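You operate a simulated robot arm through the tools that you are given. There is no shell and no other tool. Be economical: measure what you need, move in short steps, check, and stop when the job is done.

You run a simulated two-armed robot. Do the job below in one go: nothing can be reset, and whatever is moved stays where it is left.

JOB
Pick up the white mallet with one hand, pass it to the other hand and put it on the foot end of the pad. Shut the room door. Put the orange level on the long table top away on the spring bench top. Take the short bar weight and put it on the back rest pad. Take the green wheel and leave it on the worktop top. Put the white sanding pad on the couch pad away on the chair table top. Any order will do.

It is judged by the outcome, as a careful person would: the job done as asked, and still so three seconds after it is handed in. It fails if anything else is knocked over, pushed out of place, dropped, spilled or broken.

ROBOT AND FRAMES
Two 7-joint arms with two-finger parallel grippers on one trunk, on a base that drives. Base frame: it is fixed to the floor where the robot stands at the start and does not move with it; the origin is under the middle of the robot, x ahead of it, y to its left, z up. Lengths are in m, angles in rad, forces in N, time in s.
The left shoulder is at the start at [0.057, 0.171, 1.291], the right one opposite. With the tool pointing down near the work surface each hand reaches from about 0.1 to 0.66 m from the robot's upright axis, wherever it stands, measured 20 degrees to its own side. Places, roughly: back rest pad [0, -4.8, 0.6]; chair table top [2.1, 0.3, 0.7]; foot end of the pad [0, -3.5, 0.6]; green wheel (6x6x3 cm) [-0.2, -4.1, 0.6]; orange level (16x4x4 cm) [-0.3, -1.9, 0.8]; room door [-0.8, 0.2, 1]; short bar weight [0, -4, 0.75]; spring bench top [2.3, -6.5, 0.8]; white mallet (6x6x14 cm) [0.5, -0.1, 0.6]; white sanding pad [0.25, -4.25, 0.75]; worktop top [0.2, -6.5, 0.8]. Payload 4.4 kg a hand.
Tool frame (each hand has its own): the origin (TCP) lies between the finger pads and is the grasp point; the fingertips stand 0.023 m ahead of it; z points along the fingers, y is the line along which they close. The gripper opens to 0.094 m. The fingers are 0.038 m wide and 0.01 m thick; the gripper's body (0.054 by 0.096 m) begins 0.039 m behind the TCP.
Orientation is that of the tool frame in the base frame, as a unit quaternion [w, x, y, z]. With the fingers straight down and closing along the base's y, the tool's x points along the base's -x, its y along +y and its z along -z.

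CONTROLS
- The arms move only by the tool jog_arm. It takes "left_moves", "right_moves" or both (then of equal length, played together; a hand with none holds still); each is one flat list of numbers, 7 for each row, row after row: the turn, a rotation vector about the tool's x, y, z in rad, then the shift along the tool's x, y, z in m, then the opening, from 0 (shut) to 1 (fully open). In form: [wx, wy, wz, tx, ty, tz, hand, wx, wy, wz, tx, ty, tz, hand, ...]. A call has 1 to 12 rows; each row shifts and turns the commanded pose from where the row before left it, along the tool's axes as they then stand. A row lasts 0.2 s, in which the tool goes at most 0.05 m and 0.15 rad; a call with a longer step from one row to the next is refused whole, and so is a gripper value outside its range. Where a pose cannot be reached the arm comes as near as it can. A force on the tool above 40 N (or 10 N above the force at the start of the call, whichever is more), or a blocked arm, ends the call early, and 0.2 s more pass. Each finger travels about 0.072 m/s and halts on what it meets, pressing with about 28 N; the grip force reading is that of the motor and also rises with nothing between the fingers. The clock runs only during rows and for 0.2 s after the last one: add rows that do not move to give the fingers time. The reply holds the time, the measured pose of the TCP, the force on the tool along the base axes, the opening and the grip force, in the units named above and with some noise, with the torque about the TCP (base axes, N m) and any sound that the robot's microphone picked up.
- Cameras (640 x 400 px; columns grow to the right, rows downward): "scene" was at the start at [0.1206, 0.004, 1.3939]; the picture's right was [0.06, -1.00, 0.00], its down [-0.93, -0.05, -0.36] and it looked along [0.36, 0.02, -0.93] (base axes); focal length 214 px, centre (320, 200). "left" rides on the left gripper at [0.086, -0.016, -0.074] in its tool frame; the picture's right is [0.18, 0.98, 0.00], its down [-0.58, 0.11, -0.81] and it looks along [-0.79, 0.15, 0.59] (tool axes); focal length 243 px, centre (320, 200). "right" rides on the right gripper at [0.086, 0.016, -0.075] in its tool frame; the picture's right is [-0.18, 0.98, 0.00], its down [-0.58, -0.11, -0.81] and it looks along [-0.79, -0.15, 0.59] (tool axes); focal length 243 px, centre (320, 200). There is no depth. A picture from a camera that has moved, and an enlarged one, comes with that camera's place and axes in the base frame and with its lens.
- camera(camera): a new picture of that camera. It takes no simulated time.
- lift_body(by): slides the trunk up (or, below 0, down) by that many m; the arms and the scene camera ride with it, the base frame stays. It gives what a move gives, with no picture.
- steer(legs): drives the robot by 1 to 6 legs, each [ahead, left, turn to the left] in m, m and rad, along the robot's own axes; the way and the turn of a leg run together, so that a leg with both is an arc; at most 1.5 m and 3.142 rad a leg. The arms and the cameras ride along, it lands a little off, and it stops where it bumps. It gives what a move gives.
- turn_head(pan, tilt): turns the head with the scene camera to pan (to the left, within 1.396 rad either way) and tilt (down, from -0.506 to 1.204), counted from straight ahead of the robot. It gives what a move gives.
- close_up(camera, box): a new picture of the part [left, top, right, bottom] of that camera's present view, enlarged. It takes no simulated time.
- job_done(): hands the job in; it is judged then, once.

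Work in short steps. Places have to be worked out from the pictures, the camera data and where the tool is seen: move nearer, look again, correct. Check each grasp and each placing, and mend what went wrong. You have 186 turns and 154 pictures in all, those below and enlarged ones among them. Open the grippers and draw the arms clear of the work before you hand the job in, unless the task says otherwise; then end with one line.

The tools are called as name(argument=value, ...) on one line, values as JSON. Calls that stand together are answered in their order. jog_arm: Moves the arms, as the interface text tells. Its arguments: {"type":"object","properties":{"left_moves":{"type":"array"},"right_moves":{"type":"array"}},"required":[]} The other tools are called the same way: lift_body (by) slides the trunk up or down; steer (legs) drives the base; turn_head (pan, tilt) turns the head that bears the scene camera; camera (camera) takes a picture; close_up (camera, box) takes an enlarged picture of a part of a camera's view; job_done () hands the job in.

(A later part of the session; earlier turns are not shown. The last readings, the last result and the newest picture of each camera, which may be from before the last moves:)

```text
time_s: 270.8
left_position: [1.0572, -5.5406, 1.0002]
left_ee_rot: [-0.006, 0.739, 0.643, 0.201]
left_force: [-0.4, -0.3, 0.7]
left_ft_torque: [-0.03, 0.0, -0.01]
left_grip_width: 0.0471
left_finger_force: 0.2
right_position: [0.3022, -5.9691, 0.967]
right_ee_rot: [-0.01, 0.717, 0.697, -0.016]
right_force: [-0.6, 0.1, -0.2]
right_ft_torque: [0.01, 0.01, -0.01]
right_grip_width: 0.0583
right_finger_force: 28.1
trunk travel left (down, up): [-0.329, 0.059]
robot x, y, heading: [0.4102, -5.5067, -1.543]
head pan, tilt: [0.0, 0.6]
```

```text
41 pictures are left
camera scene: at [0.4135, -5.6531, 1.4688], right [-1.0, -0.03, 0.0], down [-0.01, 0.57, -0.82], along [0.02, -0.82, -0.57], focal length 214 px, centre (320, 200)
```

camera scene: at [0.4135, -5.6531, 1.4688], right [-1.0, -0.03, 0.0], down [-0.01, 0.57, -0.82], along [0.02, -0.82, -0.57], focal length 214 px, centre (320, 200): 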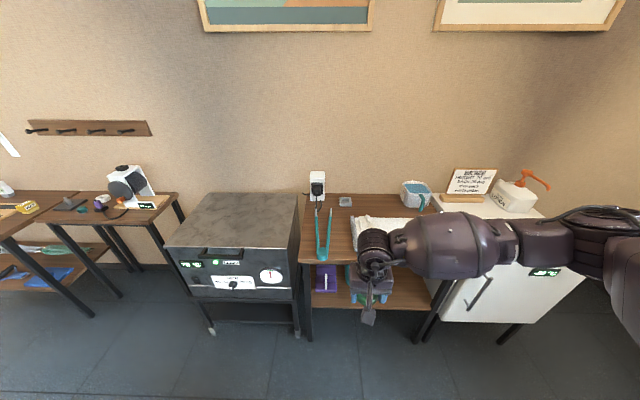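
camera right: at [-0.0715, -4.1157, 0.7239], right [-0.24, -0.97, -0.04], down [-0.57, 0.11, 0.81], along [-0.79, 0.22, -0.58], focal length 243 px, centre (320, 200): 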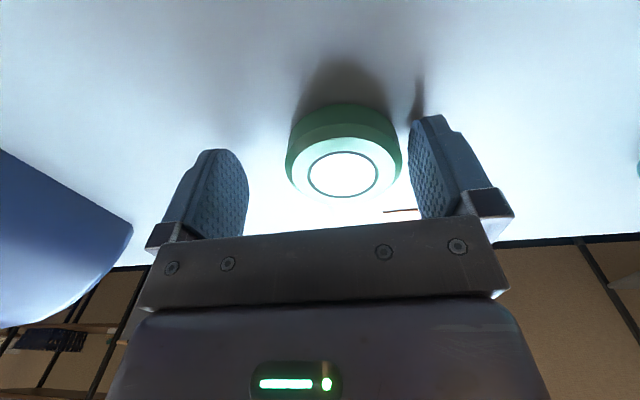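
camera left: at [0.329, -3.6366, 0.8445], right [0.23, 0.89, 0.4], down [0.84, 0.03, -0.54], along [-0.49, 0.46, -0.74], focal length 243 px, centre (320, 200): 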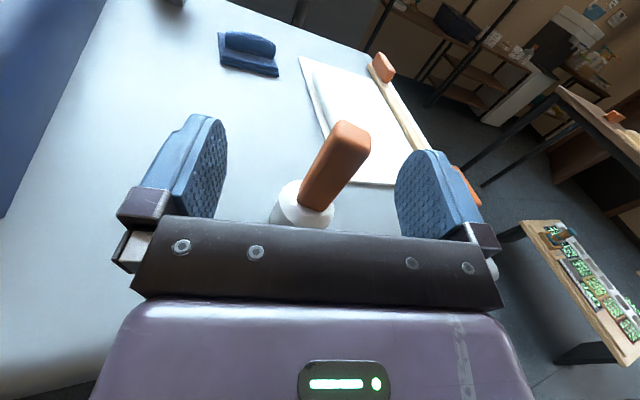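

The worktop (x -0.08..0.5, y -6.2..-6.66) has a free spot between tongs and towel at about (0.335, -6.40). I move up, rotate the hand 90° so the fingers don't need side room, then look.

steer(legs=[[0.25, 0.03, 0]])

jog_arm(right_moves=[0, 0, 0.143, 0, 0, 0, 0, 0, 0, 0.143, 0, 0, 0, 0, 0, 0, 0.143, 0, 0, 0, 0, 0, 0, 0.143, 0, 0, 0, 0, 0, 0, 0.143, 0, 0, 0, 0, 0, 0, 0.143, 0, 0, 0, 0, 0, 0, 0.143, 0, 0, 0, 0, 0, 0, 0.143, 0, 0, 0, 0, 0, 0, 0.143, 0, 0, 0, 0, 0, 0, 0.143, 0, 0, 0, 0, 0, 0, 0.143, 0, 0, 0, 0])

turn_head(pan=0.0, tilt=0.9)

camera(camera="scene")

```text
time_s: 272.6
left_position: [1.0945, -5.7869, 0.9994]
left_ee_rot: [-0.005, 0.737, 0.645, 0.201]
left_force: [0.3, -0.3, 1.2]
left_ft_torque: [0.01, 0.04, 0.03]
left_grip_width: 0.047
left_finger_force: 0.1
right_position: [0.3432, -6.2178, 0.9663]
right_ee_rot: [-0.01, 0.715, 0.698, -0.016]
right_force: [0.0, -0.6, -1.7]
right_ft_torque: [-0.02, 0.03, -0.01]
right_grip_width: 0.0584
right_finger_force: 28.2
trunk travel left (down, up): [-0.329, 0.059]
robot x, y, heading: [0.4487, -5.7527, -1.54]
head pan, tilt: [0.0, 0.6]
```

```text
time_s: 275.0
left_position: [1.0928, -5.7863, 0.9998]
left_ee_rot: [-0.006, 0.737, 0.645, 0.201]
left_force: [-0.6, 0.2, 0.5]
left_ft_torque: [-0.03, 0.0, 0.01]
left_grip_width: 0.047
left_finger_force: 0.0
right_position: [0.3429, -6.2188, 0.9673]
right_ee_rot: [0.004, 1.0, -0.013, -0.02]
right_force: [-0.1, -0.1, -0.5]
right_ft_torque: [0.0, -0.02, -0.01]
right_grip_width: 0.0581
right_finger_force: 28.0
trunk travel left (down, up): [-0.329, 0.059]
robot x, y, heading: [0.4483, -5.7531, -1.542]
head pan, tilt: [0.0, 0.6]
```

```text
time_s: 275.8
left_position: [1.0952, -5.7857, 0.9986]
left_ee_rot: [-0.006, 0.737, 0.645, 0.201]
left_force: [0.0, 0.1, 0.1]
left_ft_torque: [-0.01, -0.02, -0.03]
left_grip_width: 0.0473
left_finger_force: 0.0
right_position: [0.3408, -6.2167, 0.9672]
right_ee_rot: [0.005, 1.0, -0.012, -0.019]
right_force: [0.5, 0.8, -0.9]
right_ft_torque: [-0.01, 0.0, 0.02]
right_grip_width: 0.0584
right_finger_force: 28.0
trunk travel left (down, up): [-0.329, 0.059]
robot x, y, heading: [0.4504, -5.7538, -1.542]
head pan, tilt: [0.0, 0.901]
```

```text
40 pictures are left
camera scene: at [0.4513, -5.888, 1.4441], right [-1.0, -0.03, 0.0], down [-0.02, 0.78, -0.62], along [0.02, -0.62, -0.78], focal length 214 px, centre (320, 200)
```

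scene: 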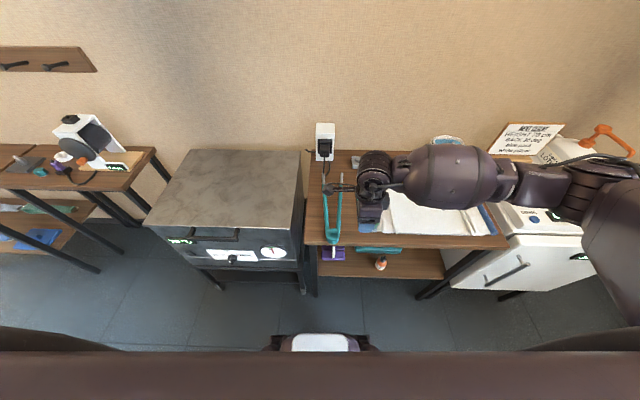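

Free gap between tongs and towel is ~17 cm wide, centre ≈(0.30, -6.34). I move there and partly down.

jog_arm(right_moves=[0, 0, 0, -0.013, 0.04, 0.01, 0, 0, 0, 0, -0.013, 0.04, 0.02, 0, 0, 0, 0, -0.014, 0.04, 0.03, 0, 0, 0, 0, 0, 0, 0.03, 0])

camera(camera="right")

```text
refused: row 3 steps farther than a row can; nothing moved
```

```text
39 pictures are left
camera right: at [0.4312, -6.2341, 1.0398], right [-0.21, -0.98, 0.01], down [-0.55, 0.13, 0.83], along [-0.81, 0.16, -0.56], focal length 243 px, centre (320, 200)
```

right: 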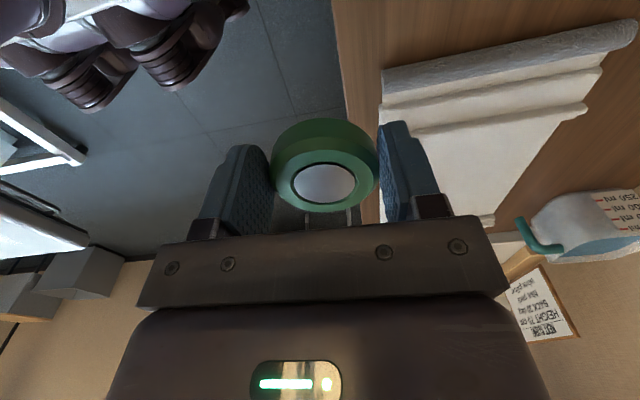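

The closer picture shows the towel edge at x≈0.295 and tongs at ≈0.387, so the spot is x≈0.342. I move only forward, then down.

jog_arm(right_moves=[0, 0, 0, 0, 0.042, 0.01, 0, 0, 0, 0, 0, 0.042, 0.01, 0, 0, 0, 0, 0.001, 0.042, 0.01, 0, 0, 0, 0, 0, 0, 0.035, 0, 0, 0, 0, 0, 0, 0.03, 0])

camera(camera="right")

close_up(camera="scene", box=[280, 130, 440, 260])

```text
time_s: 277.0
left_position: [1.0946, -5.7856, 0.9982]
left_ee_rot: [-0.006, 0.737, 0.645, 0.201]
left_force: [0.6, 0.9, -0.9]
left_ft_torque: [-0.02, 0.0, 0.03]
left_grip_width: 0.0473
left_finger_force: 0.0
right_position: [0.3368, -6.3446, 0.8746]
right_ee_rot: [0.004, 1.0, -0.012, -0.018]
right_force: [0.0, -0.2, -1.2]
right_ft_torque: [0.03, 0.02, 0.01]
right_grip_width: 0.0581
right_finger_force: 28.2
trunk travel left (down, up): [-0.329, 0.059]
robot x, y, heading: [0.4486, -5.7553, -1.539]
head pan, tilt: [0.0, 0.901]
```

```text
38 pictures are left
camera right: at [0.4264, -6.3617, 0.9467], right [-0.21, -0.98, 0.01], down [-0.55, 0.13, 0.83], along [-0.81, 0.16, -0.56], focal length 243 px, centre (320, 200)
```

right: 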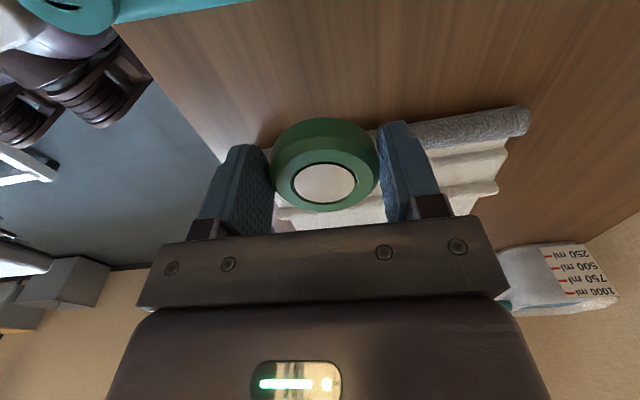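

```text
3.08 times, centred on (360, 195) of scene
camera zoom: at [0.4516, -5.8884, 1.444], right [-1.0, -0.03, 0.0], down [-0.02, 0.78, -0.62], along [0.02, -0.62, -0.78], focal length 660 px, centre (197, 215)
```

zoom: 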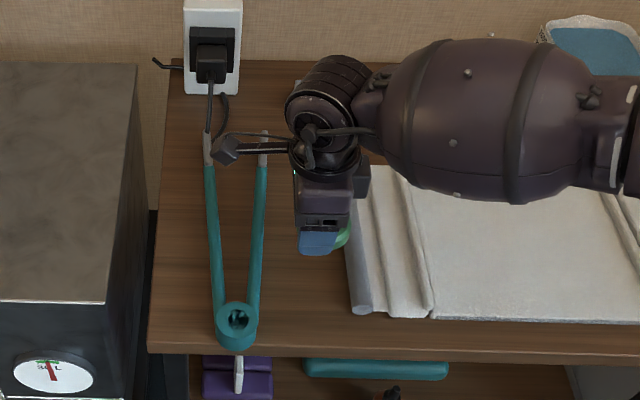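

The wheel is centred in the gap. I lower it onto the top.

jog_arm(right_moves=[0, 0, 0, 0.003, 0, 0.02, 0, 0, 0, 0, 0, 0, 0.014, 0, 0, 0, 0, 0, 0, 0.006, 0])

```text
time_s: 277.8
left_position: [1.094, -5.7865, 0.9998]
left_ee_rot: [-0.005, 0.737, 0.646, 0.202]
left_force: [-0.1, 0.1, 0.6]
left_ft_torque: [0.04, -0.02, 0.0]
left_grip_width: 0.047
left_finger_force: 0.1
right_position: [0.339, -6.3457, 0.8336]
right_ee_rot: [0.004, 1.0, -0.012, -0.018]
right_force: [0.1, -0.6, -0.4]
right_ft_torque: [0.0, -0.04, 0.01]
right_grip_width: 0.0581
right_finger_force: 27.9
trunk travel left (down, up): [-0.329, 0.059]
robot x, y, heading: [0.45, -5.7533, -1.539]
head pan, tilt: [0.0, 0.901]
```

jog_arm(right_moves=[0, 0, 0, 0, 0, 0.006, 0, 0, 0, 0, 0, 0, 0.006, 0, 0, 0, 0, 0, 0, 0.006, 0, 0, 0, 0, 0, 0, 0.006, 0])

camera(camera="right")

```text
time_s: 278.8
left_position: [1.0953, -5.7847, 1.0003]
left_ee_rot: [-0.005, 0.736, 0.646, 0.201]
left_force: [-1.0, -0.1, -0.5]
left_ft_torque: [0.0, -0.01, 0.0]
left_grip_width: 0.0471
left_finger_force: 0.0
right_position: [0.3371, -6.3446, 0.8107]
right_ee_rot: [0.005, 1.0, -0.012, -0.018]
right_force: [-1.7, 0.8, 13.0]
right_ft_torque: [0.2, -0.15, 0.04]
right_grip_width: 0.0584
right_finger_force: 27.6
trunk travel left (down, up): [-0.329, 0.059]
robot x, y, heading: [0.4502, -5.7591, -1.541]
head pan, tilt: [0.0, 0.901]
```

```text
36 pictures are left
camera right: at [0.4265, -6.3618, 0.8835], right [-0.21, -0.98, 0.02], down [-0.55, 0.13, 0.83], along [-0.81, 0.16, -0.56], focal length 243 px, centre (320, 200)
```

right: 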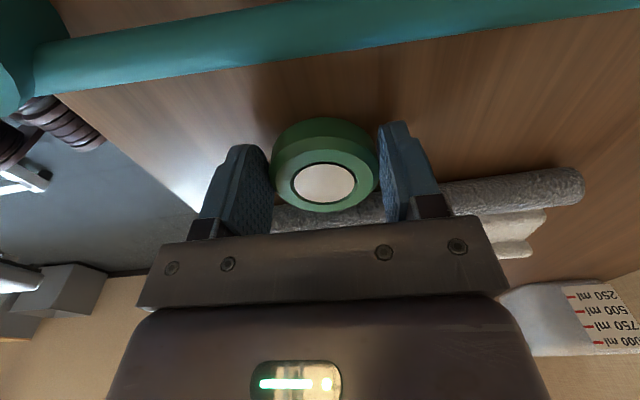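

Contact felt. I release and rise.

jog_arm(right_moves=[0, 0, 0, 0, 0, -0.001, 0.7, 0, 0, 0, 0, 0, 0, 0.9, 0, 0, 0, 0, 0, 0, 0.9, 0, 0, 0, 0, 0, -0.03, 0.9, 0, 0, 0, 0, 0, -0.045, 0.9, 0, 0, 0, 0, 0, -0.045, 0.9, 0, 0, 0, 0, -0.03, -0.03, 0.9, 0, 0, 0, 0, -0.045, 0, 0.9])

close_up(camera="scene", box=[280, 130, 440, 260])

```text
time_s: 280.6
left_position: [1.094, -5.7857, 1.0]
left_ee_rot: [-0.005, 0.737, 0.645, 0.201]
left_force: [0.0, 0.1, 0.4]
left_ft_torque: [0.02, -0.02, 0.0]
left_grip_width: 0.0472
left_finger_force: 0.0
right_position: [0.3473, -6.2683, 0.96]
right_ee_rot: [0.004, 1.0, -0.012, -0.018]
right_force: [0.6, 0.1, 0.4]
right_ft_torque: [0.05, 0.0, 0.01]
right_grip_width: 0.0849
right_finger_force: 0.1
trunk travel left (down, up): [-0.329, 0.059]
robot x, y, heading: [0.4498, -5.7572, -1.54]
head pan, tilt: [0.0, 0.901]
```

```text
3.08 times, centred on (360, 195) of scene
camera zoom: at [0.451, -5.8873, 1.4441], right [-1.0, -0.03, 0.0], down [-0.02, 0.78, -0.62], along [0.02, -0.62, -0.78], focal length 660 px, centre (197, 215)
```

zoom: 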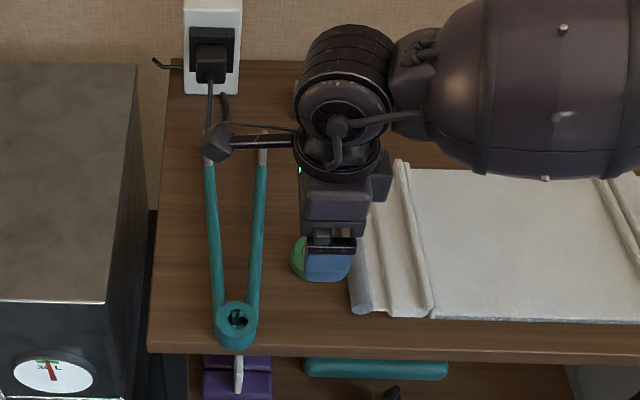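

Wheel is on the worktop, neighbours untouched. Next the sanding pad: I drive back to the couch's east side; the hand's current yaw suits its ridge.

steer(legs=[[-0.27, 0, 0], [0, 0.27, 0], [-1.02, 0, 0], [0, 0, -1.58]])

camera(camera="right")

turn_head(pan=-0.1, tilt=0.9)

camera(camera="scene")

```text
time_s: 291.8
left_position: [1.1893, -4.8907, 0.9997]
left_ee_rot: [0.058, 0.904, 0.377, 0.193]
left_force: [0.6, 0.1, -0.2]
left_ft_torque: [0.01, 0.01, 0.0]
left_grip_width: 0.0469
left_finger_force: 0.0
right_position: [0.3018, -4.8262, 0.9598]
right_ee_rot: [-0.001, 0.944, -0.33, -0.018]
right_force: [-1.0, 0.3, -0.2]
right_ft_torque: [0.0, 0.01, -0.01]
right_grip_width: 0.0846
right_finger_force: 0.0
trunk travel left (down, up): [-0.329, 0.059]
robot x, y, heading: [0.6914, -4.4781, -2.19]
head pan, tilt: [0.0, 0.901]
stopped in leg 4: the robot was blocked; the commanded pose is now the measured one
```

```text
34 pictures are left
camera right: at [0.362, -4.8928, 1.0325], right [-0.76, -0.65, 0.01], down [-0.36, 0.43, 0.83], along [-0.55, 0.62, -0.56], focal length 243 px, centre (320, 200)
```

right: 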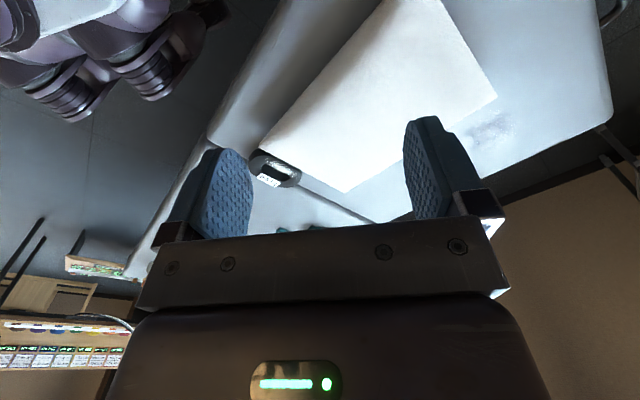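

```text
time_s: 292.5
left_position: [1.1898, -4.8915, 1.0001]
left_ee_rot: [0.059, 0.904, 0.377, 0.193]
left_force: [-0.1, -0.8, -0.1]
left_ft_torque: [0.0, 0.0, 0.02]
left_grip_width: 0.0468
left_finger_force: 0.1
right_position: [0.3028, -4.8265, 0.9596]
right_ee_rot: [-0.002, 0.944, -0.331, -0.018]
right_force: [-0.2, 0.2, -0.3]
right_ft_torque: [-0.03, 0.02, 0.03]
right_grip_width: 0.0844
right_finger_force: 0.0
trunk travel left (down, up): [-0.329, 0.059]
robot x, y, heading: [0.6899, -4.4757, -2.191]
head pan, tilt: [-0.099, 0.901]
```

```text
33 pictures are left
camera scene: at [0.6083, -4.5807, 1.4441], right [-0.75, 0.66, 0.0], down [0.51, 0.59, -0.62], along [-0.41, -0.47, -0.78], focal length 214 px, centre (320, 200)
```

scene: 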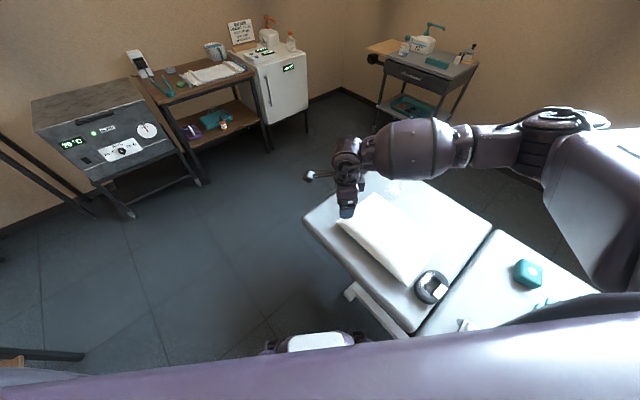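

The base corner touched the couch while turning. I step away 12 cm, finish the turn and come back in.

steer(legs=[[-0.075, 0.105, 0], [0, 0, -0.935], [0.12, 0, 0]])

camera(camera="right")

camera(camera="scene")

```text
time_s: 297.3
left_position: [0.6662, -5.1246, 0.9994]
left_ee_rot: [0.139, 0.977, -0.07, 0.147]
left_force: [0.0, 0.2, -0.3]
left_ft_torque: [0.01, 0.0, 0.02]
left_grip_width: 0.0472
left_finger_force: 0.0
right_position: [0.1903, -4.3712, 0.9583]
right_ee_rot: [0.011, -0.694, 0.72, 0.015]
right_force: [-0.5, 0.2, 0.0]
right_ft_torque: [0.01, -0.01, 0.02]
right_grip_width: 0.0843
right_finger_force: 0.1
trunk travel left (down, up): [-0.329, 0.059]
robot x, y, heading: [0.7053, -4.4823, -3.125]
head pan, tilt: [-0.099, 0.901]
```

```text
32 pictures are left
camera right: at [0.1718, -4.4596, 1.0317], right [-0.98, 0.22, 0.01], down [0.13, 0.55, 0.83], along [0.17, 0.81, -0.56], focal length 243 px, centre (320, 200)
```

right: 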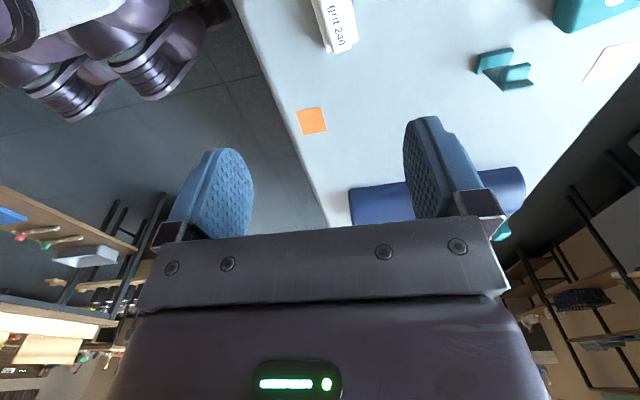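

```text
31 pictures are left
camera scene: at [0.5687, -4.4728, 1.4439], right [0.08, 1.0, 0.0], down [0.78, -0.06, -0.62], along [-0.62, 0.05, -0.78], focal length 214 px, centre (320, 200)
```

scene: 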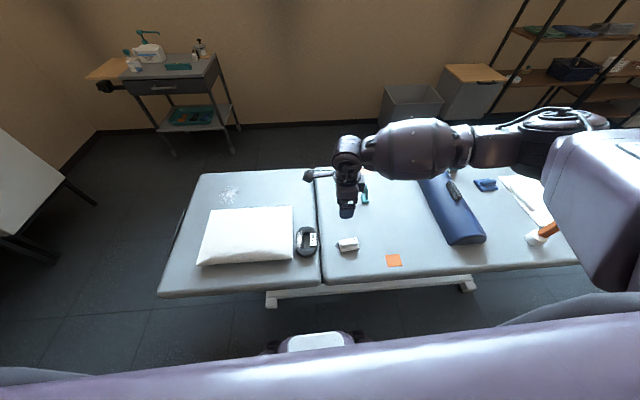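

All else stands as left. Sanding pad is at about (0.175, -4.325); I move over it and descend to z≈0.71 for a close look.

jog_arm(right_moves=[0, 0, -0.06, -0.023, 0.008, 0.04, 1, 0, 0, -0.06, -0.023, 0.008, 0.04, 1, 0, 0, 0, 0, 0, 0.045, 1, 0, 0, 0, 0, 0, 0.045, 1, 0, 0, 0, 0, 0, 0.045, 1, 0, 0, 0, 0, 0, 0.035, 1])

camera(camera="right")

```text
time_s: 298.7
left_position: [0.6674, -5.1259, 0.9999]
left_ee_rot: [0.139, 0.977, -0.07, 0.146]
left_force: [0.1, 0.7, -0.7]
left_ft_torque: [-0.01, 0.0, 0.0]
left_grip_width: 0.047
left_finger_force: 0.0
right_position: [0.1758, -4.3186, 0.7116]
right_ee_rot: [-0.011, 0.737, -0.676, -0.015]
right_force: [0.1, 0.1, -0.5]
right_ft_torque: [-0.01, 0.01, 0.02]
right_grip_width: 0.0939
right_finger_force: 0.2
trunk travel left (down, up): [-0.329, 0.059]
robot x, y, heading: [0.7031, -4.4794, -3.124]
head pan, tilt: [-0.099, 0.901]
```

```text
30 pictures are left
camera right: at [0.1678, -4.4074, 0.7842], right [-0.99, 0.1, 0.01], down [0.07, 0.56, 0.83], along [0.08, 0.82, -0.56], focal length 243 px, centre (320, 200)
```

right: 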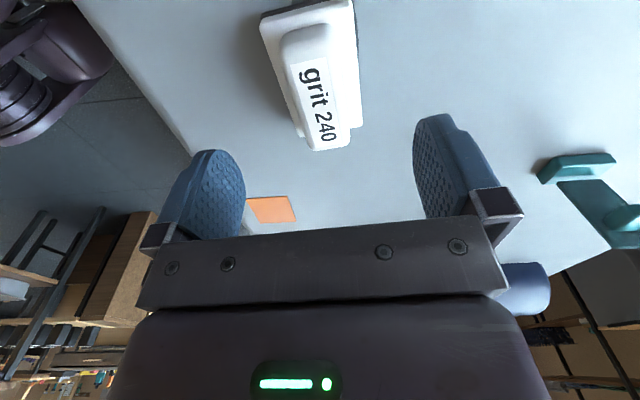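

Well aligned. I descend to z≈0.652 and close on it.

jog_arm(right_moves=[0, 0, 0, 0, 0, 0.03, 1, 0, 0, 0, 0, 0, 0.029, 1, 0, 0, 0, 0, 0, 0, 0.6, 0, 0, 0, 0, 0, 0, 0.3, 0, 0, 0, 0, 0, 0, 0, 0, 0, 0, 0, 0, 0, 0, 0, 0, 0, 0, 0, 0, 0])

jog_arm(right_moves=[0, 0, 0, 0, 0, -0.03, 0, 0, 0, 0, 0, 0, -0.04, 0, 0, 0, 0, 0, 0, -0.045, 0, 0, 0, 0, 0, 0, -0.045, 0, 0, 0, 0, 0, 0, -0.045, 0])

camera(camera="right")

```text
time_s: 300.3
left_position: [0.6671, -5.1246, 1.0]
left_ee_rot: [0.14, 0.977, -0.071, 0.147]
left_force: [0.0, 0.4, -0.3]
left_ft_torque: [0.03, -0.02, -0.03]
left_grip_width: 0.047
left_finger_force: 0.0
right_position: [0.1731, -4.3147, 0.6549]
right_ee_rot: [-0.011, 0.736, -0.677, -0.015]
right_force: [0.0, -0.4, -0.4]
right_ft_torque: [0.0, -0.02, 0.03]
right_grip_width: 0.0491
right_finger_force: 28.1
trunk travel left (down, up): [-0.329, 0.059]
robot x, y, heading: [0.7022, -4.4748, -3.125]
head pan, tilt: [-0.099, 0.901]
```

```text
time_s: 301.5
left_position: [0.668, -5.1241, 0.9999]
left_ee_rot: [0.139, 0.977, -0.07, 0.146]
left_force: [0.2, -0.3, 0.0]
left_ft_torque: [-0.03, -0.01, 0.0]
left_grip_width: 0.0469
left_finger_force: 0.1
right_position: [0.177, -4.3232, 0.8581]
right_ee_rot: [-0.011, 0.736, -0.676, -0.014]
right_force: [-0.1, 0.3, -0.3]
right_ft_torque: [-0.01, -0.02, 0.02]
right_grip_width: 0.0494
right_finger_force: 27.5
trunk travel left (down, up): [-0.329, 0.059]
robot x, y, heading: [0.7, -4.4769, -3.123]
head pan, tilt: [-0.099, 0.901]
```

```text
29 pictures are left
camera right: at [0.1683, -4.4123, 0.9315], right [-0.99, 0.1, 0.01], down [0.06, 0.56, 0.83], along [0.08, 0.82, -0.56], focal length 243 px, centre (320, 200)
```

right: 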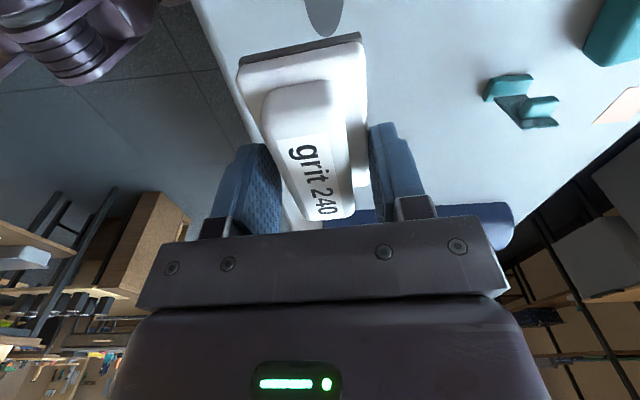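

Sanding pad held (0.049). Before the narrow passages I tuck the left arm in and up.

jog_arm(left_moves=[0, 0, 0, -0.025, -0.015, -0.035, 0.5, 0, 0, 0, -0.025, -0.015, -0.035, 0.5, 0, 0, 0, -0.025, -0.015, -0.035, 0.5, 0, 0, 0, -0.025, -0.015, -0.035, 0.5, 0, 0, 0, -0.025, -0.02, -0.03, 0.5, 0, 0, 0, -0.025, -0.02, -0.03, 0.5, 0, 0, 0, -0.025, -0.02, -0.02, 0.5])

```text
time_s: 303.1
left_position: [0.4963, -4.9665, 1.1472]
left_ee_rot: [0.14, 0.977, -0.072, 0.147]
left_force: [0.3, -0.6, -0.2]
left_ft_torque: [0.01, 0.01, -0.03]
left_grip_width: 0.0469
left_finger_force: 0.1
left hand out of reach, approached as far as the arm can: row 5, 6, 7
right_position: [0.1756, -4.3222, 0.8578]
right_ee_rot: [-0.011, 0.736, -0.677, -0.015]
right_force: [-1.0, 0.0, -0.6]
right_ft_torque: [-0.02, -0.01, -0.01]
right_grip_width: 0.0489
right_finger_force: 28.3
trunk travel left (down, up): [-0.329, 0.059]
robot x, y, heading: [0.7057, -4.4759, -3.123]
head pan, tilt: [-0.099, 0.901]
```

Left arm is tucked. I yaw the right hand back to nominal and draw it in.

jog_arm(right_moves=[0, 0, -0.146, 0, 0, 0, 0, 0, 0, -0.146, 0, 0, 0, 0, 0, 0, -0.146, 0, 0, 0, 0, 0, 0, -0.146, 0, 0, 0, 0, 0, 0, -0.146, 0, 0, 0, 0, 0, 0, -0.146, 0, 0, 0, 0, 0, 0, -0.146, 0, 0, 0, 0, 0, 0, -0.146, 0, 0, 0, 0, 0, 0, -0.146, 0, 0, 0, 0, 0, 0, -0.146, 0, 0, 0, 0, 0, 0, 0, 0.045, -0.02, 0, 0, 0, 0, 0, 0.045, -0.02, 0, 0])

steer(legs=[[-0.06, 0, 0], [0, -1.0, 0], [0, -0.94, 0], [-0.28, 0, 0], [0, 0, 0.72]])

turn_head(pan=0.9, tilt=0.6)

camera(camera="scene")

```text
time_s: 305.7
left_position: [0.4967, -4.9669, 1.1462]
left_ee_rot: [0.14, 0.977, -0.071, 0.145]
left_force: [0.3, -1.2, -0.3]
left_ft_torque: [0.02, 0.0, 0.03]
left_grip_width: 0.047
left_finger_force: 0.0
right_position: [0.2651, -4.2841, 0.8577]
right_ee_rot: [-0.019, 1.0, -0.013, -0.005]
right_force: [0.4, 0.0, -0.7]
right_ft_torque: [0.0, 0.03, 0.03]
right_grip_width: 0.049
right_finger_force: 28.1
trunk travel left (down, up): [-0.329, 0.059]
robot x, y, heading: [0.7045, -4.4755, -3.126]
head pan, tilt: [-0.099, 0.901]
```

```text
time_s: 326.8
left_position: [1.1567, -3.0576, 1.1457]
left_ee_rot: [0.075, 0.934, 0.296, 0.187]
left_force: [0.5, 0.8, 0.0]
left_ft_torque: [0.01, 0.01, -0.01]
left_grip_width: 0.0469
left_finger_force: 0.1
right_position: [0.5194, -2.7202, 0.8579]
right_ee_rot: [-0.016, 0.934, 0.357, -0.01]
right_force: [-0.1, -0.7, -1.4]
right_ft_torque: [0.04, 0.04, -0.01]
right_grip_width: 0.0488
right_finger_force: 28.1
trunk travel left (down, up): [-0.329, 0.059]
robot x, y, heading: [0.971, -2.5607, -2.367]
head pan, tilt: [-0.099, 0.901]
```

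```text
time_s: 328.0
left_position: [1.1565, -3.058, 1.1461]
left_ee_rot: [0.076, 0.934, 0.295, 0.186]
left_force: [0.6, -0.2, 0.7]
left_ft_torque: [-0.02, -0.02, 0.01]
left_grip_width: 0.0468
left_finger_force: 0.0
right_position: [0.5209, -2.7184, 0.8568]
right_ee_rot: [-0.015, 0.934, 0.356, -0.011]
right_force: [-0.1, -0.2, -0.5]
right_ft_torque: [0.04, -0.02, 0.02]
right_grip_width: 0.0491
right_finger_force: 28.1
trunk travel left (down, up): [-0.329, 0.059]
robot x, y, heading: [0.9743, -2.5577, -2.372]
head pan, tilt: [0.901, 0.6]
```

```text
28 pictures are left
camera scene: at [0.9396, -2.6871, 1.4688], right [-0.99, -0.1, 0.0], down [-0.06, 0.56, -0.82], along [0.09, -0.82, -0.57], focal length 214 px, centre (320, 200)
```

scene: 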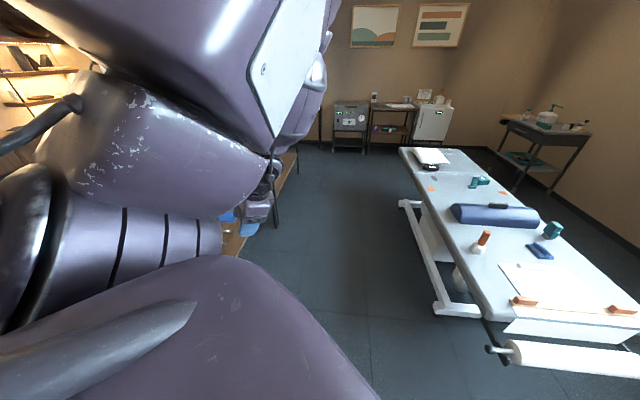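

Clear so far. I retrace the passage backwards to the open floor near the start.

steer(legs=[[0, 0, 0.54], [-0.354, 0.32, 0], [0, 0, 0.5], [-0.515, 0.167, 0], [-1.165, 0.286, 0]])

steer(legs=[[0, 0, 2.2]])

turn_head(pan=0.0, tilt=0.6)

camera(camera="scene")

```text
time_s: 331.3
left_position: [1.5366, -2.7947, 1.1444]
left_ee_rot: [0.02, 0.818, 0.539, 0.199]
left_force: [1.4, 0.0, -0.6]
left_ft_torque: [0.02, 0.05, -0.02]
left_grip_width: 0.047
left_finger_force: 0.0
right_position: [0.8128, -2.8407, 0.8577]
right_ee_rot: [-0.016, 0.802, 0.597, -0.016]
right_force: [0.6, -0.3, -0.3]
right_ft_torque: [-0.02, 0.04, 0.03]
right_grip_width: 0.049
right_finger_force: 28.3
trunk travel left (down, up): [-0.329, 0.059]
robot x, y, heading: [1.1108, -2.4694, -1.811]
head pan, tilt: [0.901, 0.6]
stopped in leg 2: the robot was blocked; the commanded pose is now the measured one
```

```text
time_s: 337.1
left_position: [1.105, -1.9373, 1.146]
left_ee_rot: [-0.172, -0.132, 0.97, 0.107]
left_force: [0.1, -0.2, -0.9]
left_ft_torque: [0.01, -0.02, 0.02]
left_grip_width: 0.0474
left_finger_force: 0.0
right_position: [1.5936, -2.4709, 0.8563]
right_ee_rot: [0.006, -0.193, 0.981, -0.02]
right_force: [-0.6, -0.3, -1.2]
right_ft_torque: [-0.04, 0.02, -0.01]
right_grip_width: 0.049
right_finger_force: 28.4
trunk travel left (down, up): [-0.329, 0.059]
robot x, y, heading: [1.1169, -2.4696, 0.437]
head pan, tilt: [0.901, 0.6]
```

```text
time_s: 338.3
left_position: [1.1058, -1.937, 1.1462]
left_ee_rot: [-0.172, -0.132, 0.97, 0.107]
left_force: [-0.4, 0.2, -0.6]
left_ft_torque: [0.02, 0.01, -0.01]
left_grip_width: 0.0471
left_finger_force: 0.1
right_position: [1.5945, -2.4704, 0.8555]
right_ee_rot: [0.007, -0.193, 0.981, -0.02]
right_force: [0.4, -0.6, -0.9]
right_ft_torque: [-0.04, 0.02, 0.0]
right_grip_width: 0.0489
right_finger_force: 28.0
trunk travel left (down, up): [-0.329, 0.059]
robot x, y, heading: [1.1109, -2.466, 0.436]
head pan, tilt: [0.0, 0.6]
```

```text
27 pictures are left
camera scene: at [1.2446, -2.4055, 1.4689], right [0.42, -0.91, 0.0], down [-0.51, -0.24, -0.83], along [0.75, 0.35, -0.56], focal length 214 px, centre (320, 200)
```

scene: 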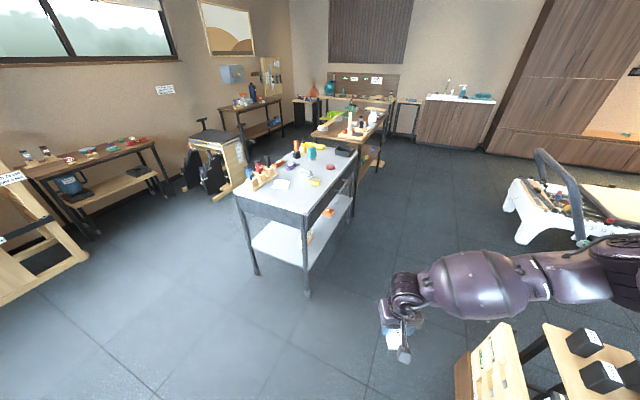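

The turn happened early but safely. I enlarge the area near (2.1, 0.3) to identify the chair table.

close_up(camera="scene", box=[0, 90, 260, 250])

```text
2.46 times, centred on (130, 170) of scene
camera zoom: at [1.2446, -2.4055, 1.4689], right [0.42, -0.91, 0.0], down [-0.51, -0.24, -0.83], along [0.75, 0.35, -0.56], focal length 528 px, centre (788, 274)
```

zoom: 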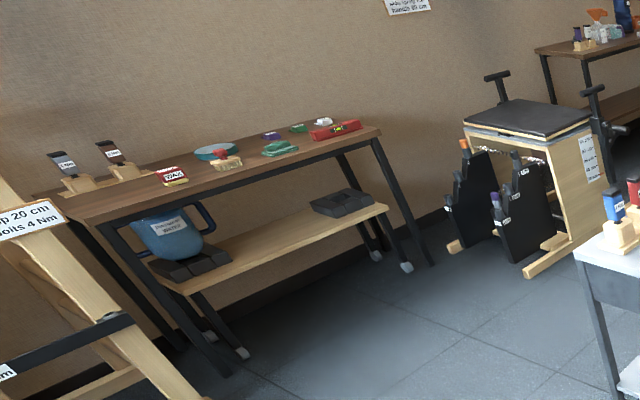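

That wall table (x 1.6–2.45, y 0.05–0.5) is the chair table. I drive around the cart to stand in front of it.

steer(legs=[[0.36, 0, 0], [0, 0, 1.13], [1.37, 0, 0], [0, -0.56, 0]])

camera(camera="scene")

```text
time_s: 355.1
left_position: [1.4849, -0.7089, 1.1459]
left_ee_rot: [-0.202, -0.648, 0.735, -0.007]
left_force: [0.2, -0.6, -0.3]
left_ft_torque: [-0.01, 0.0, -0.02]
left_grip_width: 0.0469
left_finger_force: 0.1
right_position: [2.1667, -0.4628, 0.8565]
right_ee_rot: [0.017, -0.704, 0.71, -0.013]
right_force: [-0.1, -0.6, -0.1]
right_ft_torque: [-0.02, -0.02, 0.01]
right_grip_width: 0.0493
right_finger_force: 27.1
trunk travel left (down, up): [-0.329, 0.059]
robot x, y, heading: [1.9766, -0.9074, 1.608]
head pan, tilt: [0.0, 0.6]
```

```text
25 pictures are left
camera scene: at [1.9716, -0.759, 1.4689], right [1.0, 0.04, 0.0], down [0.02, -0.56, -0.83], along [-0.03, 0.82, -0.56], focal length 214 px, centre (320, 200)
```

scene: 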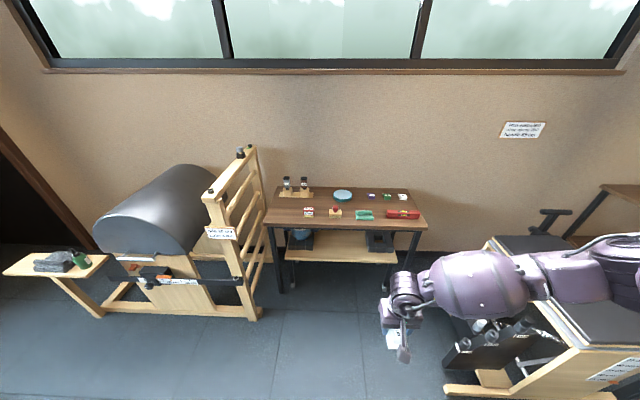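

I look closer at the table top for a free spot.

close_up(camera="scene", box=[255, 170, 445, 245])

```text
3.37 times, centred on (350, 208) of scene
camera zoom: at [1.9716, -0.759, 1.4689], right [1.0, 0.04, 0.0], down [0.02, -0.56, -0.83], along [-0.03, 0.82, -0.56], focal length 722 px, centre (219, 175)
```

zoom: 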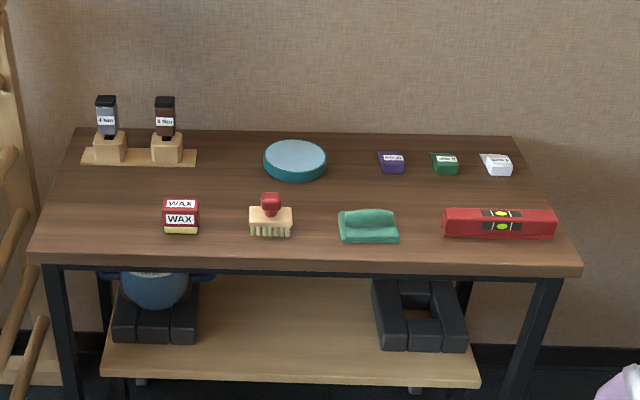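

A free spot lies behind wax and brush, left of the disc: about (1.95, 0.35). I raise the trunk 5 cm and drive up to the table.

lift_body(by=0.05)

steer(legs=[[0.65, 0.09, -0.03]])

camera(camera="right")

turn_head(pan=-0.1, tilt=1.0)

camera(camera="scene")

```text
time_s: 356.0
left_position: [1.4844, -0.7087, 1.1956]
left_ee_rot: [-0.202, -0.648, 0.734, -0.005]
left_force: [0.0, -0.7, 0.2]
left_ft_torque: [-0.01, 0.0, 0.03]
left_grip_width: 0.0469
left_finger_force: 0.0
right_position: [2.1667, -0.4636, 0.905]
right_ee_rot: [0.017, -0.704, 0.71, -0.013]
right_force: [0.2, -0.6, -0.4]
right_ft_torque: [0.0, -0.02, 0.01]
right_grip_width: 0.0489
right_finger_force: 28.2
trunk travel left (down, up): [-0.379, 0.009]
robot x, y, heading: [1.9762, -0.907, 1.609]
head pan, tilt: [0.0, 0.6]
```

```text
time_s: 359.7
left_position: [1.3859, -0.0357, 1.1964]
left_ee_rot: [-0.202, -0.635, 0.745, -0.002]
left_force: [0.2, -0.1, 0.4]
left_ft_torque: [0.01, -0.01, 0.01]
left_grip_width: 0.0467
left_finger_force: 0.1
right_position: [2.0756, 0.1863, 0.9055]
right_ee_rot: [0.017, -0.691, 0.722, -0.013]
right_force: [0.3, 0.4, 0.0]
right_ft_torque: [0.0, 0.01, -0.02]
right_grip_width: 0.0491
right_finger_force: 27.6
trunk travel left (down, up): [-0.379, 0.009]
robot x, y, heading: [1.8686, -0.2491, 1.58]
head pan, tilt: [0.0, 0.6]
```

```text
23 pictures are left
camera right: at [2.052, 0.1012, 0.9799], right [-0.97, 0.22, -0.04], down [0.1, 0.57, 0.81], along [0.21, 0.79, -0.58], focal length 243 px, centre (320, 200)
```

right: 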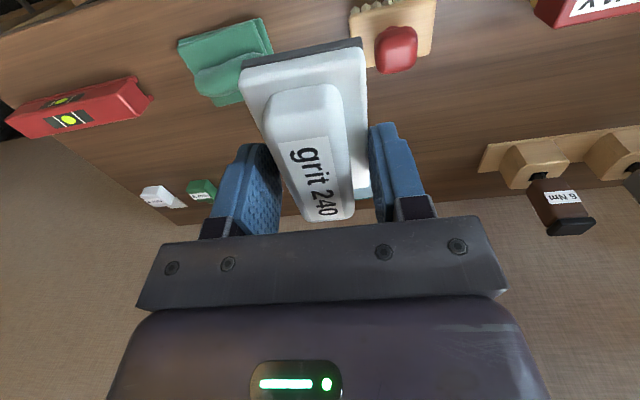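

```text
time_s: 360.6
left_position: [1.3852, -0.036, 1.1962]
left_ee_rot: [-0.201, -0.636, 0.745, -0.003]
left_force: [0.8, 0.8, 0.3]
left_ft_torque: [-0.03, 0.03, 0.01]
left_grip_width: 0.0472
left_finger_force: 0.0
right_position: [2.0746, 0.1856, 0.9053]
right_ee_rot: [0.016, -0.691, 0.722, -0.013]
right_force: [-0.4, 0.6, -0.9]
right_ft_torque: [0.01, -0.05, 0.0]
right_grip_width: 0.0493
right_finger_force: 28.1
trunk travel left (down, up): [-0.379, 0.009]
robot x, y, heading: [1.8706, -0.2499, 1.582]
head pan, tilt: [-0.099, 1.0]
```

```text
22 pictures are left
camera scene: at [1.8772, -0.1234, 1.4867], right [1.0, -0.09, 0.0], down [-0.08, -0.84, -0.54], along [0.05, 0.54, -0.84], focal length 214 px, centre (320, 200)
```

scene: 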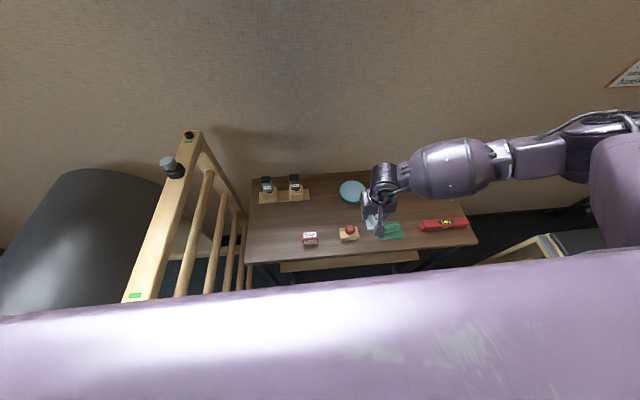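

Clear view: a free band at y 0.24–0.36. Target (1.955, 0.305). I move there and lower most of the way.

jog_arm(right_moves=[0, 0, 0, -0.0293, 0.03, 0, 0, 0, 0, 0, -0.0293, 0.03, 0, 0, 0, 0, 0, -0.0293, 0.03, 0, 0, 0, 0, 0, -0.0293, 0.03, 0, 0, 0, 0, 0, 0, 0, 0.045, 0, 0, 0, 0, 0, 0, 0.045, 0])

close_up(camera="scene", box=[240, 160, 440, 270])

```text
time_s: 362.0
left_position: [1.3835, -0.0353, 1.1961]
left_ee_rot: [-0.202, -0.635, 0.745, -0.003]
left_force: [-0.3, 0.1, 0.3]
left_ft_torque: [-0.01, -0.01, -0.02]
left_grip_width: 0.047
left_finger_force: 0.0
right_position: [1.9619, 0.309, 0.8137]
right_ee_rot: [0.016, -0.693, 0.721, -0.013]
right_force: [0.2, -0.1, -0.6]
right_ft_torque: [0.0, -0.01, -0.02]
right_grip_width: 0.049
right_finger_force: 28.2
trunk travel left (down, up): [-0.379, 0.009]
robot x, y, heading: [1.8712, -0.2511, 1.58]
head pan, tilt: [-0.099, 1.0]
```

```text
3.20 times, centred on (340, 215) of scene
camera zoom: at [1.8762, -0.1231, 1.4866], right [1.0, -0.09, 0.0], down [-0.08, -0.84, -0.54], along [0.05, 0.54, -0.84], focal length 686 px, centre (256, 152)
```

zoom: 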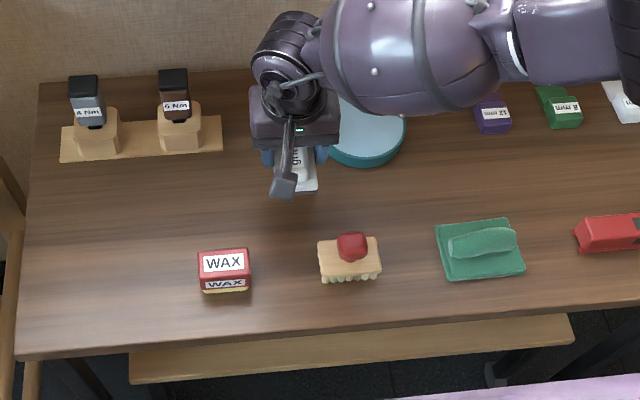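

I shift 2 cm left and a bit nearer, away from the disc, and lower to contact.

jog_arm(right_moves=[0, 0, 0, 0.015, 0.02, 0.02, 0, 0, 0, 0, 0, 0, 0.025, 0, 0, 0, 0, 0, 0, 0.01, 0, 0, 0, 0, 0, 0, 0.006, 0])

```text
time_s: 363.0
left_position: [1.3846, -0.0371, 1.1962]
left_ee_rot: [-0.202, -0.635, 0.745, -0.003]
left_force: [-0.4, 0.7, 1.0]
left_ft_torque: [0.01, 0.01, -0.01]
left_grip_width: 0.0473
left_finger_force: 0.1
right_position: [1.9462, 0.2949, 0.7494]
right_ee_rot: [0.017, -0.692, 0.721, -0.013]
right_force: [-0.2, 0.2, 0.2]
right_ft_torque: [0.0, 0.01, 0.04]
right_grip_width: 0.049
right_finger_force: 28.1
trunk travel left (down, up): [-0.379, 0.009]
robot x, y, heading: [1.8725, -0.2517, 1.576]
head pan, tilt: [-0.099, 1.0]
```

jog_arm(right_moves=[0, 0, 0, 0, 0, 0.006, 0, 0, 0, 0, 0, 0, 0.006, 0, 0, 0, 0, 0, 0, 0.006, 0])

```text
time_s: 363.8
left_position: [1.3857, -0.0393, 1.1972]
left_ee_rot: [-0.201, -0.635, 0.745, -0.002]
left_force: [0.3, -0.3, 0.2]
left_ft_torque: [0.0, -0.01, -0.01]
left_grip_width: 0.0471
left_finger_force: 0.1
right_position: [1.9468, 0.2939, 0.7332]
right_ee_rot: [0.017, -0.691, 0.722, -0.012]
right_force: [6.7, -8.6, 36.6]
right_ft_torque: [0.4, 0.0, -0.12]
right_grip_width: 0.0494
right_finger_force: 27.9
trunk travel left (down, up): [-0.379, 0.009]
robot x, y, heading: [1.8689, -0.2522, 1.579]
head pan, tilt: [-0.099, 1.0]
```

Firm contact with the top. I ease off a touch, release and rise.

jog_arm(right_moves=[0, 0, 0, 0, 0, -0.003, 0, 0, 0, 0, 0, 0, 0, 0.65, 0, 0, 0, 0, 0, 0, 0.7, 0, 0, 0, 0, 0, 0, 0.7, 0, 0, 0, 0, 0, -0.03, 0.7, 0, 0, 0, 0, 0, -0.045, 0.7, 0, 0, 0, 0, 0, -0.045, 0.7, 0, 0, 0, 0.04, 0, -0.02, 0.7, 0, 0, 0, 0.045, 0, 0, 0.7, 0, 0, 0, 0.045, 0, 0, 0.7])

close_up(camera="scene", box=[240, 160, 440, 270])

```text
time_s: 366.0
left_position: [1.3851, -0.0385, 1.1979]
left_ee_rot: [-0.202, -0.636, 0.745, -0.003]
left_force: [0.8, 0.2, 0.2]
left_ft_torque: [0.03, 0.0, -0.02]
left_grip_width: 0.0469
left_finger_force: 0.1
right_position: [1.9353, 0.1618, 0.8737]
right_ee_rot: [0.017, -0.692, 0.721, -0.013]
right_force: [0.0, 0.3, 0.3]
right_ft_torque: [-0.05, 0.02, 0.0]
right_grip_width: 0.066
right_finger_force: 0.0
trunk travel left (down, up): [-0.379, 0.009]
robot x, y, heading: [1.876, -0.2491, 1.577]
head pan, tilt: [-0.099, 1.0]
```

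```text
3.20 times, centred on (340, 215) of scene
camera zoom: at [1.8774, -0.1244, 1.4867], right [1.0, -0.09, 0.0], down [-0.08, -0.84, -0.54], along [0.05, 0.54, -0.84], focal length 686 px, centre (256, 152)
```

zoom: 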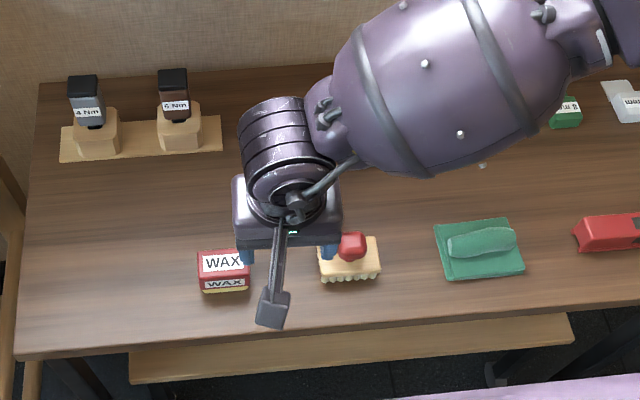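

Nothing else moved. I back away and drive toward the door area, then look.

steer(legs=[[-0.68, 0, 0], [0, 0.85, 0], [0, 0.85, 0]])

turn_head(pan=0.7, tilt=0.3)

camera(camera="scene")

```text
time_s: 384.7
left_position: [-0.3158, -0.7161, 1.1968]
left_ee_rot: [-0.202, -0.63, 0.75, -0.001]
left_force: [-0.7, 0.1, -1.0]
left_ft_torque: [-0.01, 0.02, 0.01]
left_grip_width: 0.0466
left_finger_force: 0.0
right_position: [0.2368, -0.5245, 0.8718]
right_ee_rot: [0.016, -0.687, 0.727, -0.013]
right_force: [0.0, 0.1, -0.8]
right_ft_torque: [-0.03, -0.02, 0.03]
right_grip_width: 0.0661
right_finger_force: 0.1
trunk travel left (down, up): [-0.379, 0.009]
robot x, y, heading: [0.1684, -0.9355, 1.564]
head pan, tilt: [-0.099, 1.0]
```

```text
time_s: 385.9
left_position: [-0.3168, -0.7164, 1.1965]
left_ee_rot: [-0.202, -0.63, 0.75, -0.001]
left_force: [0.1, 0.0, -0.2]
left_ft_torque: [-0.02, 0.01, 0.02]
left_grip_width: 0.0472
left_finger_force: 0.0
right_position: [0.2369, -0.5236, 0.8733]
right_ee_rot: [0.016, -0.687, 0.727, -0.013]
right_force: [0.2, 0.1, -0.1]
right_ft_torque: [-0.03, -0.02, 0.01]
right_grip_width: 0.0658
right_finger_force: 0.1
trunk travel left (down, up): [-0.379, 0.009]
robot x, y, heading: [0.1673, -0.9375, 1.564]
head pan, tilt: [0.7, 0.3]
```

```text
19 pictures are left
camera scene: at [0.1077, -0.8073, 1.546], right [0.77, 0.64, 0.0], down [0.19, -0.23, -0.96], along [-0.61, 0.74, -0.3], focal length 214 px, centre (320, 200)
```

scene: 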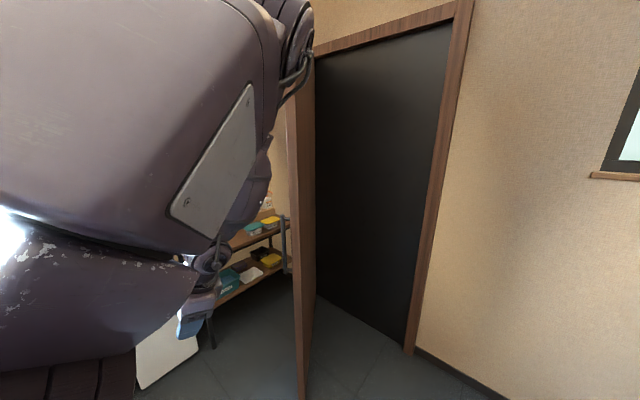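

The door is hinged at about (-1.03, 0.54) and its free edge stands near (-0.57, -0.17), open into the room. I must push its west-facing side: I sidestep to x≈-0.62 and reach the closed right hand forward-left.

steer(legs=[[0, 0.79, 0]])

jog_arm(right_moves=[0, 0, 0, -0.018, 0.038, -0.024, 0.3, 0, 0, 0, -0.018, 0.038, -0.024, 0, 0, 0, 0, -0.018, 0.038, -0.024, 0, 0, 0, 0, -0.018, 0.038, -0.024, 0, 0, 0, 0, -0.018, 0.038, -0.024, 0])

turn_head(pan=0.1, tilt=0.6)

camera(camera="scene")

```text
time_s: 393.1
left_position: [-1.0935, -0.6975, 1.1961]
left_ee_rot: [-0.202, -0.625, 0.754, 0.0]
left_force: [1.3, -0.3, -0.5]
left_ft_torque: [-0.01, 0.01, 0.03]
left_grip_width: 0.0468
left_finger_force: 0.1
right_position: [-0.539, -0.5138, 0.8725]
right_ee_rot: [0.017, -0.682, 0.731, -0.013]
right_force: [-0.4, -0.8, -0.4]
right_ft_torque: [-0.03, 0.01, 0.01]
right_grip_width: 0.0657
right_finger_force: 0.1
trunk travel left (down, up): [-0.379, 0.009]
robot x, y, heading: [-0.6104, -0.9268, 1.553]
head pan, tilt: [0.7, 0.3]
```

```text
time_s: 394.3
left_position: [-1.0963, -0.699, 1.1965]
left_ee_rot: [-0.201, -0.625, 0.754, -0.001]
left_force: [-0.8, 0.4, 0.2]
left_ft_torque: [0.0, -0.01, -0.02]
left_grip_width: 0.0469
left_finger_force: 0.0
right_position: [-0.7294, -0.4127, 0.9858]
right_ee_rot: [0.016, -0.682, 0.731, -0.014]
right_force: [-0.2, 0.4, 0.1]
right_ft_torque: [-0.04, 0.02, -0.01]
right_grip_width: 0.0002
right_finger_force: 27.7
trunk travel left (down, up): [-0.379, 0.009]
robot x, y, heading: [-0.6185, -0.9249, 1.552]
head pan, tilt: [0.7, 0.3]
```

```text
time_s: 395.3
left_position: [-1.0943, -0.6978, 1.1968]
left_ee_rot: [-0.202, -0.625, 0.754, 0.0]
left_force: [-0.9, 0.8, 0.1]
left_ft_torque: [0.01, -0.02, 0.05]
left_grip_width: 0.0469
left_finger_force: 0.1
right_position: [-0.7267, -0.4136, 0.9855]
right_ee_rot: [0.016, -0.681, 0.732, -0.014]
right_force: [-0.1, 0.3, -0.5]
right_ft_torque: [0.0, 0.01, 0.03]
right_grip_width: 0.0002
right_finger_force: 27.7
trunk travel left (down, up): [-0.379, 0.009]
robot x, y, heading: [-0.6118, -0.9289, 1.552]
head pan, tilt: [0.099, 0.6]
```

```text
18 pictures are left
camera scene: at [-0.6202, -0.7799, 1.5186], right [1.0, 0.08, 0.0], down [0.04, -0.56, -0.83], along [-0.06, 0.82, -0.56], focal length 214 px, centre (320, 200)
```

scene: 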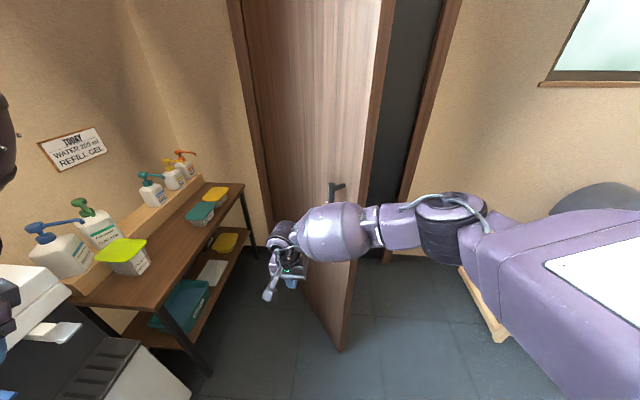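

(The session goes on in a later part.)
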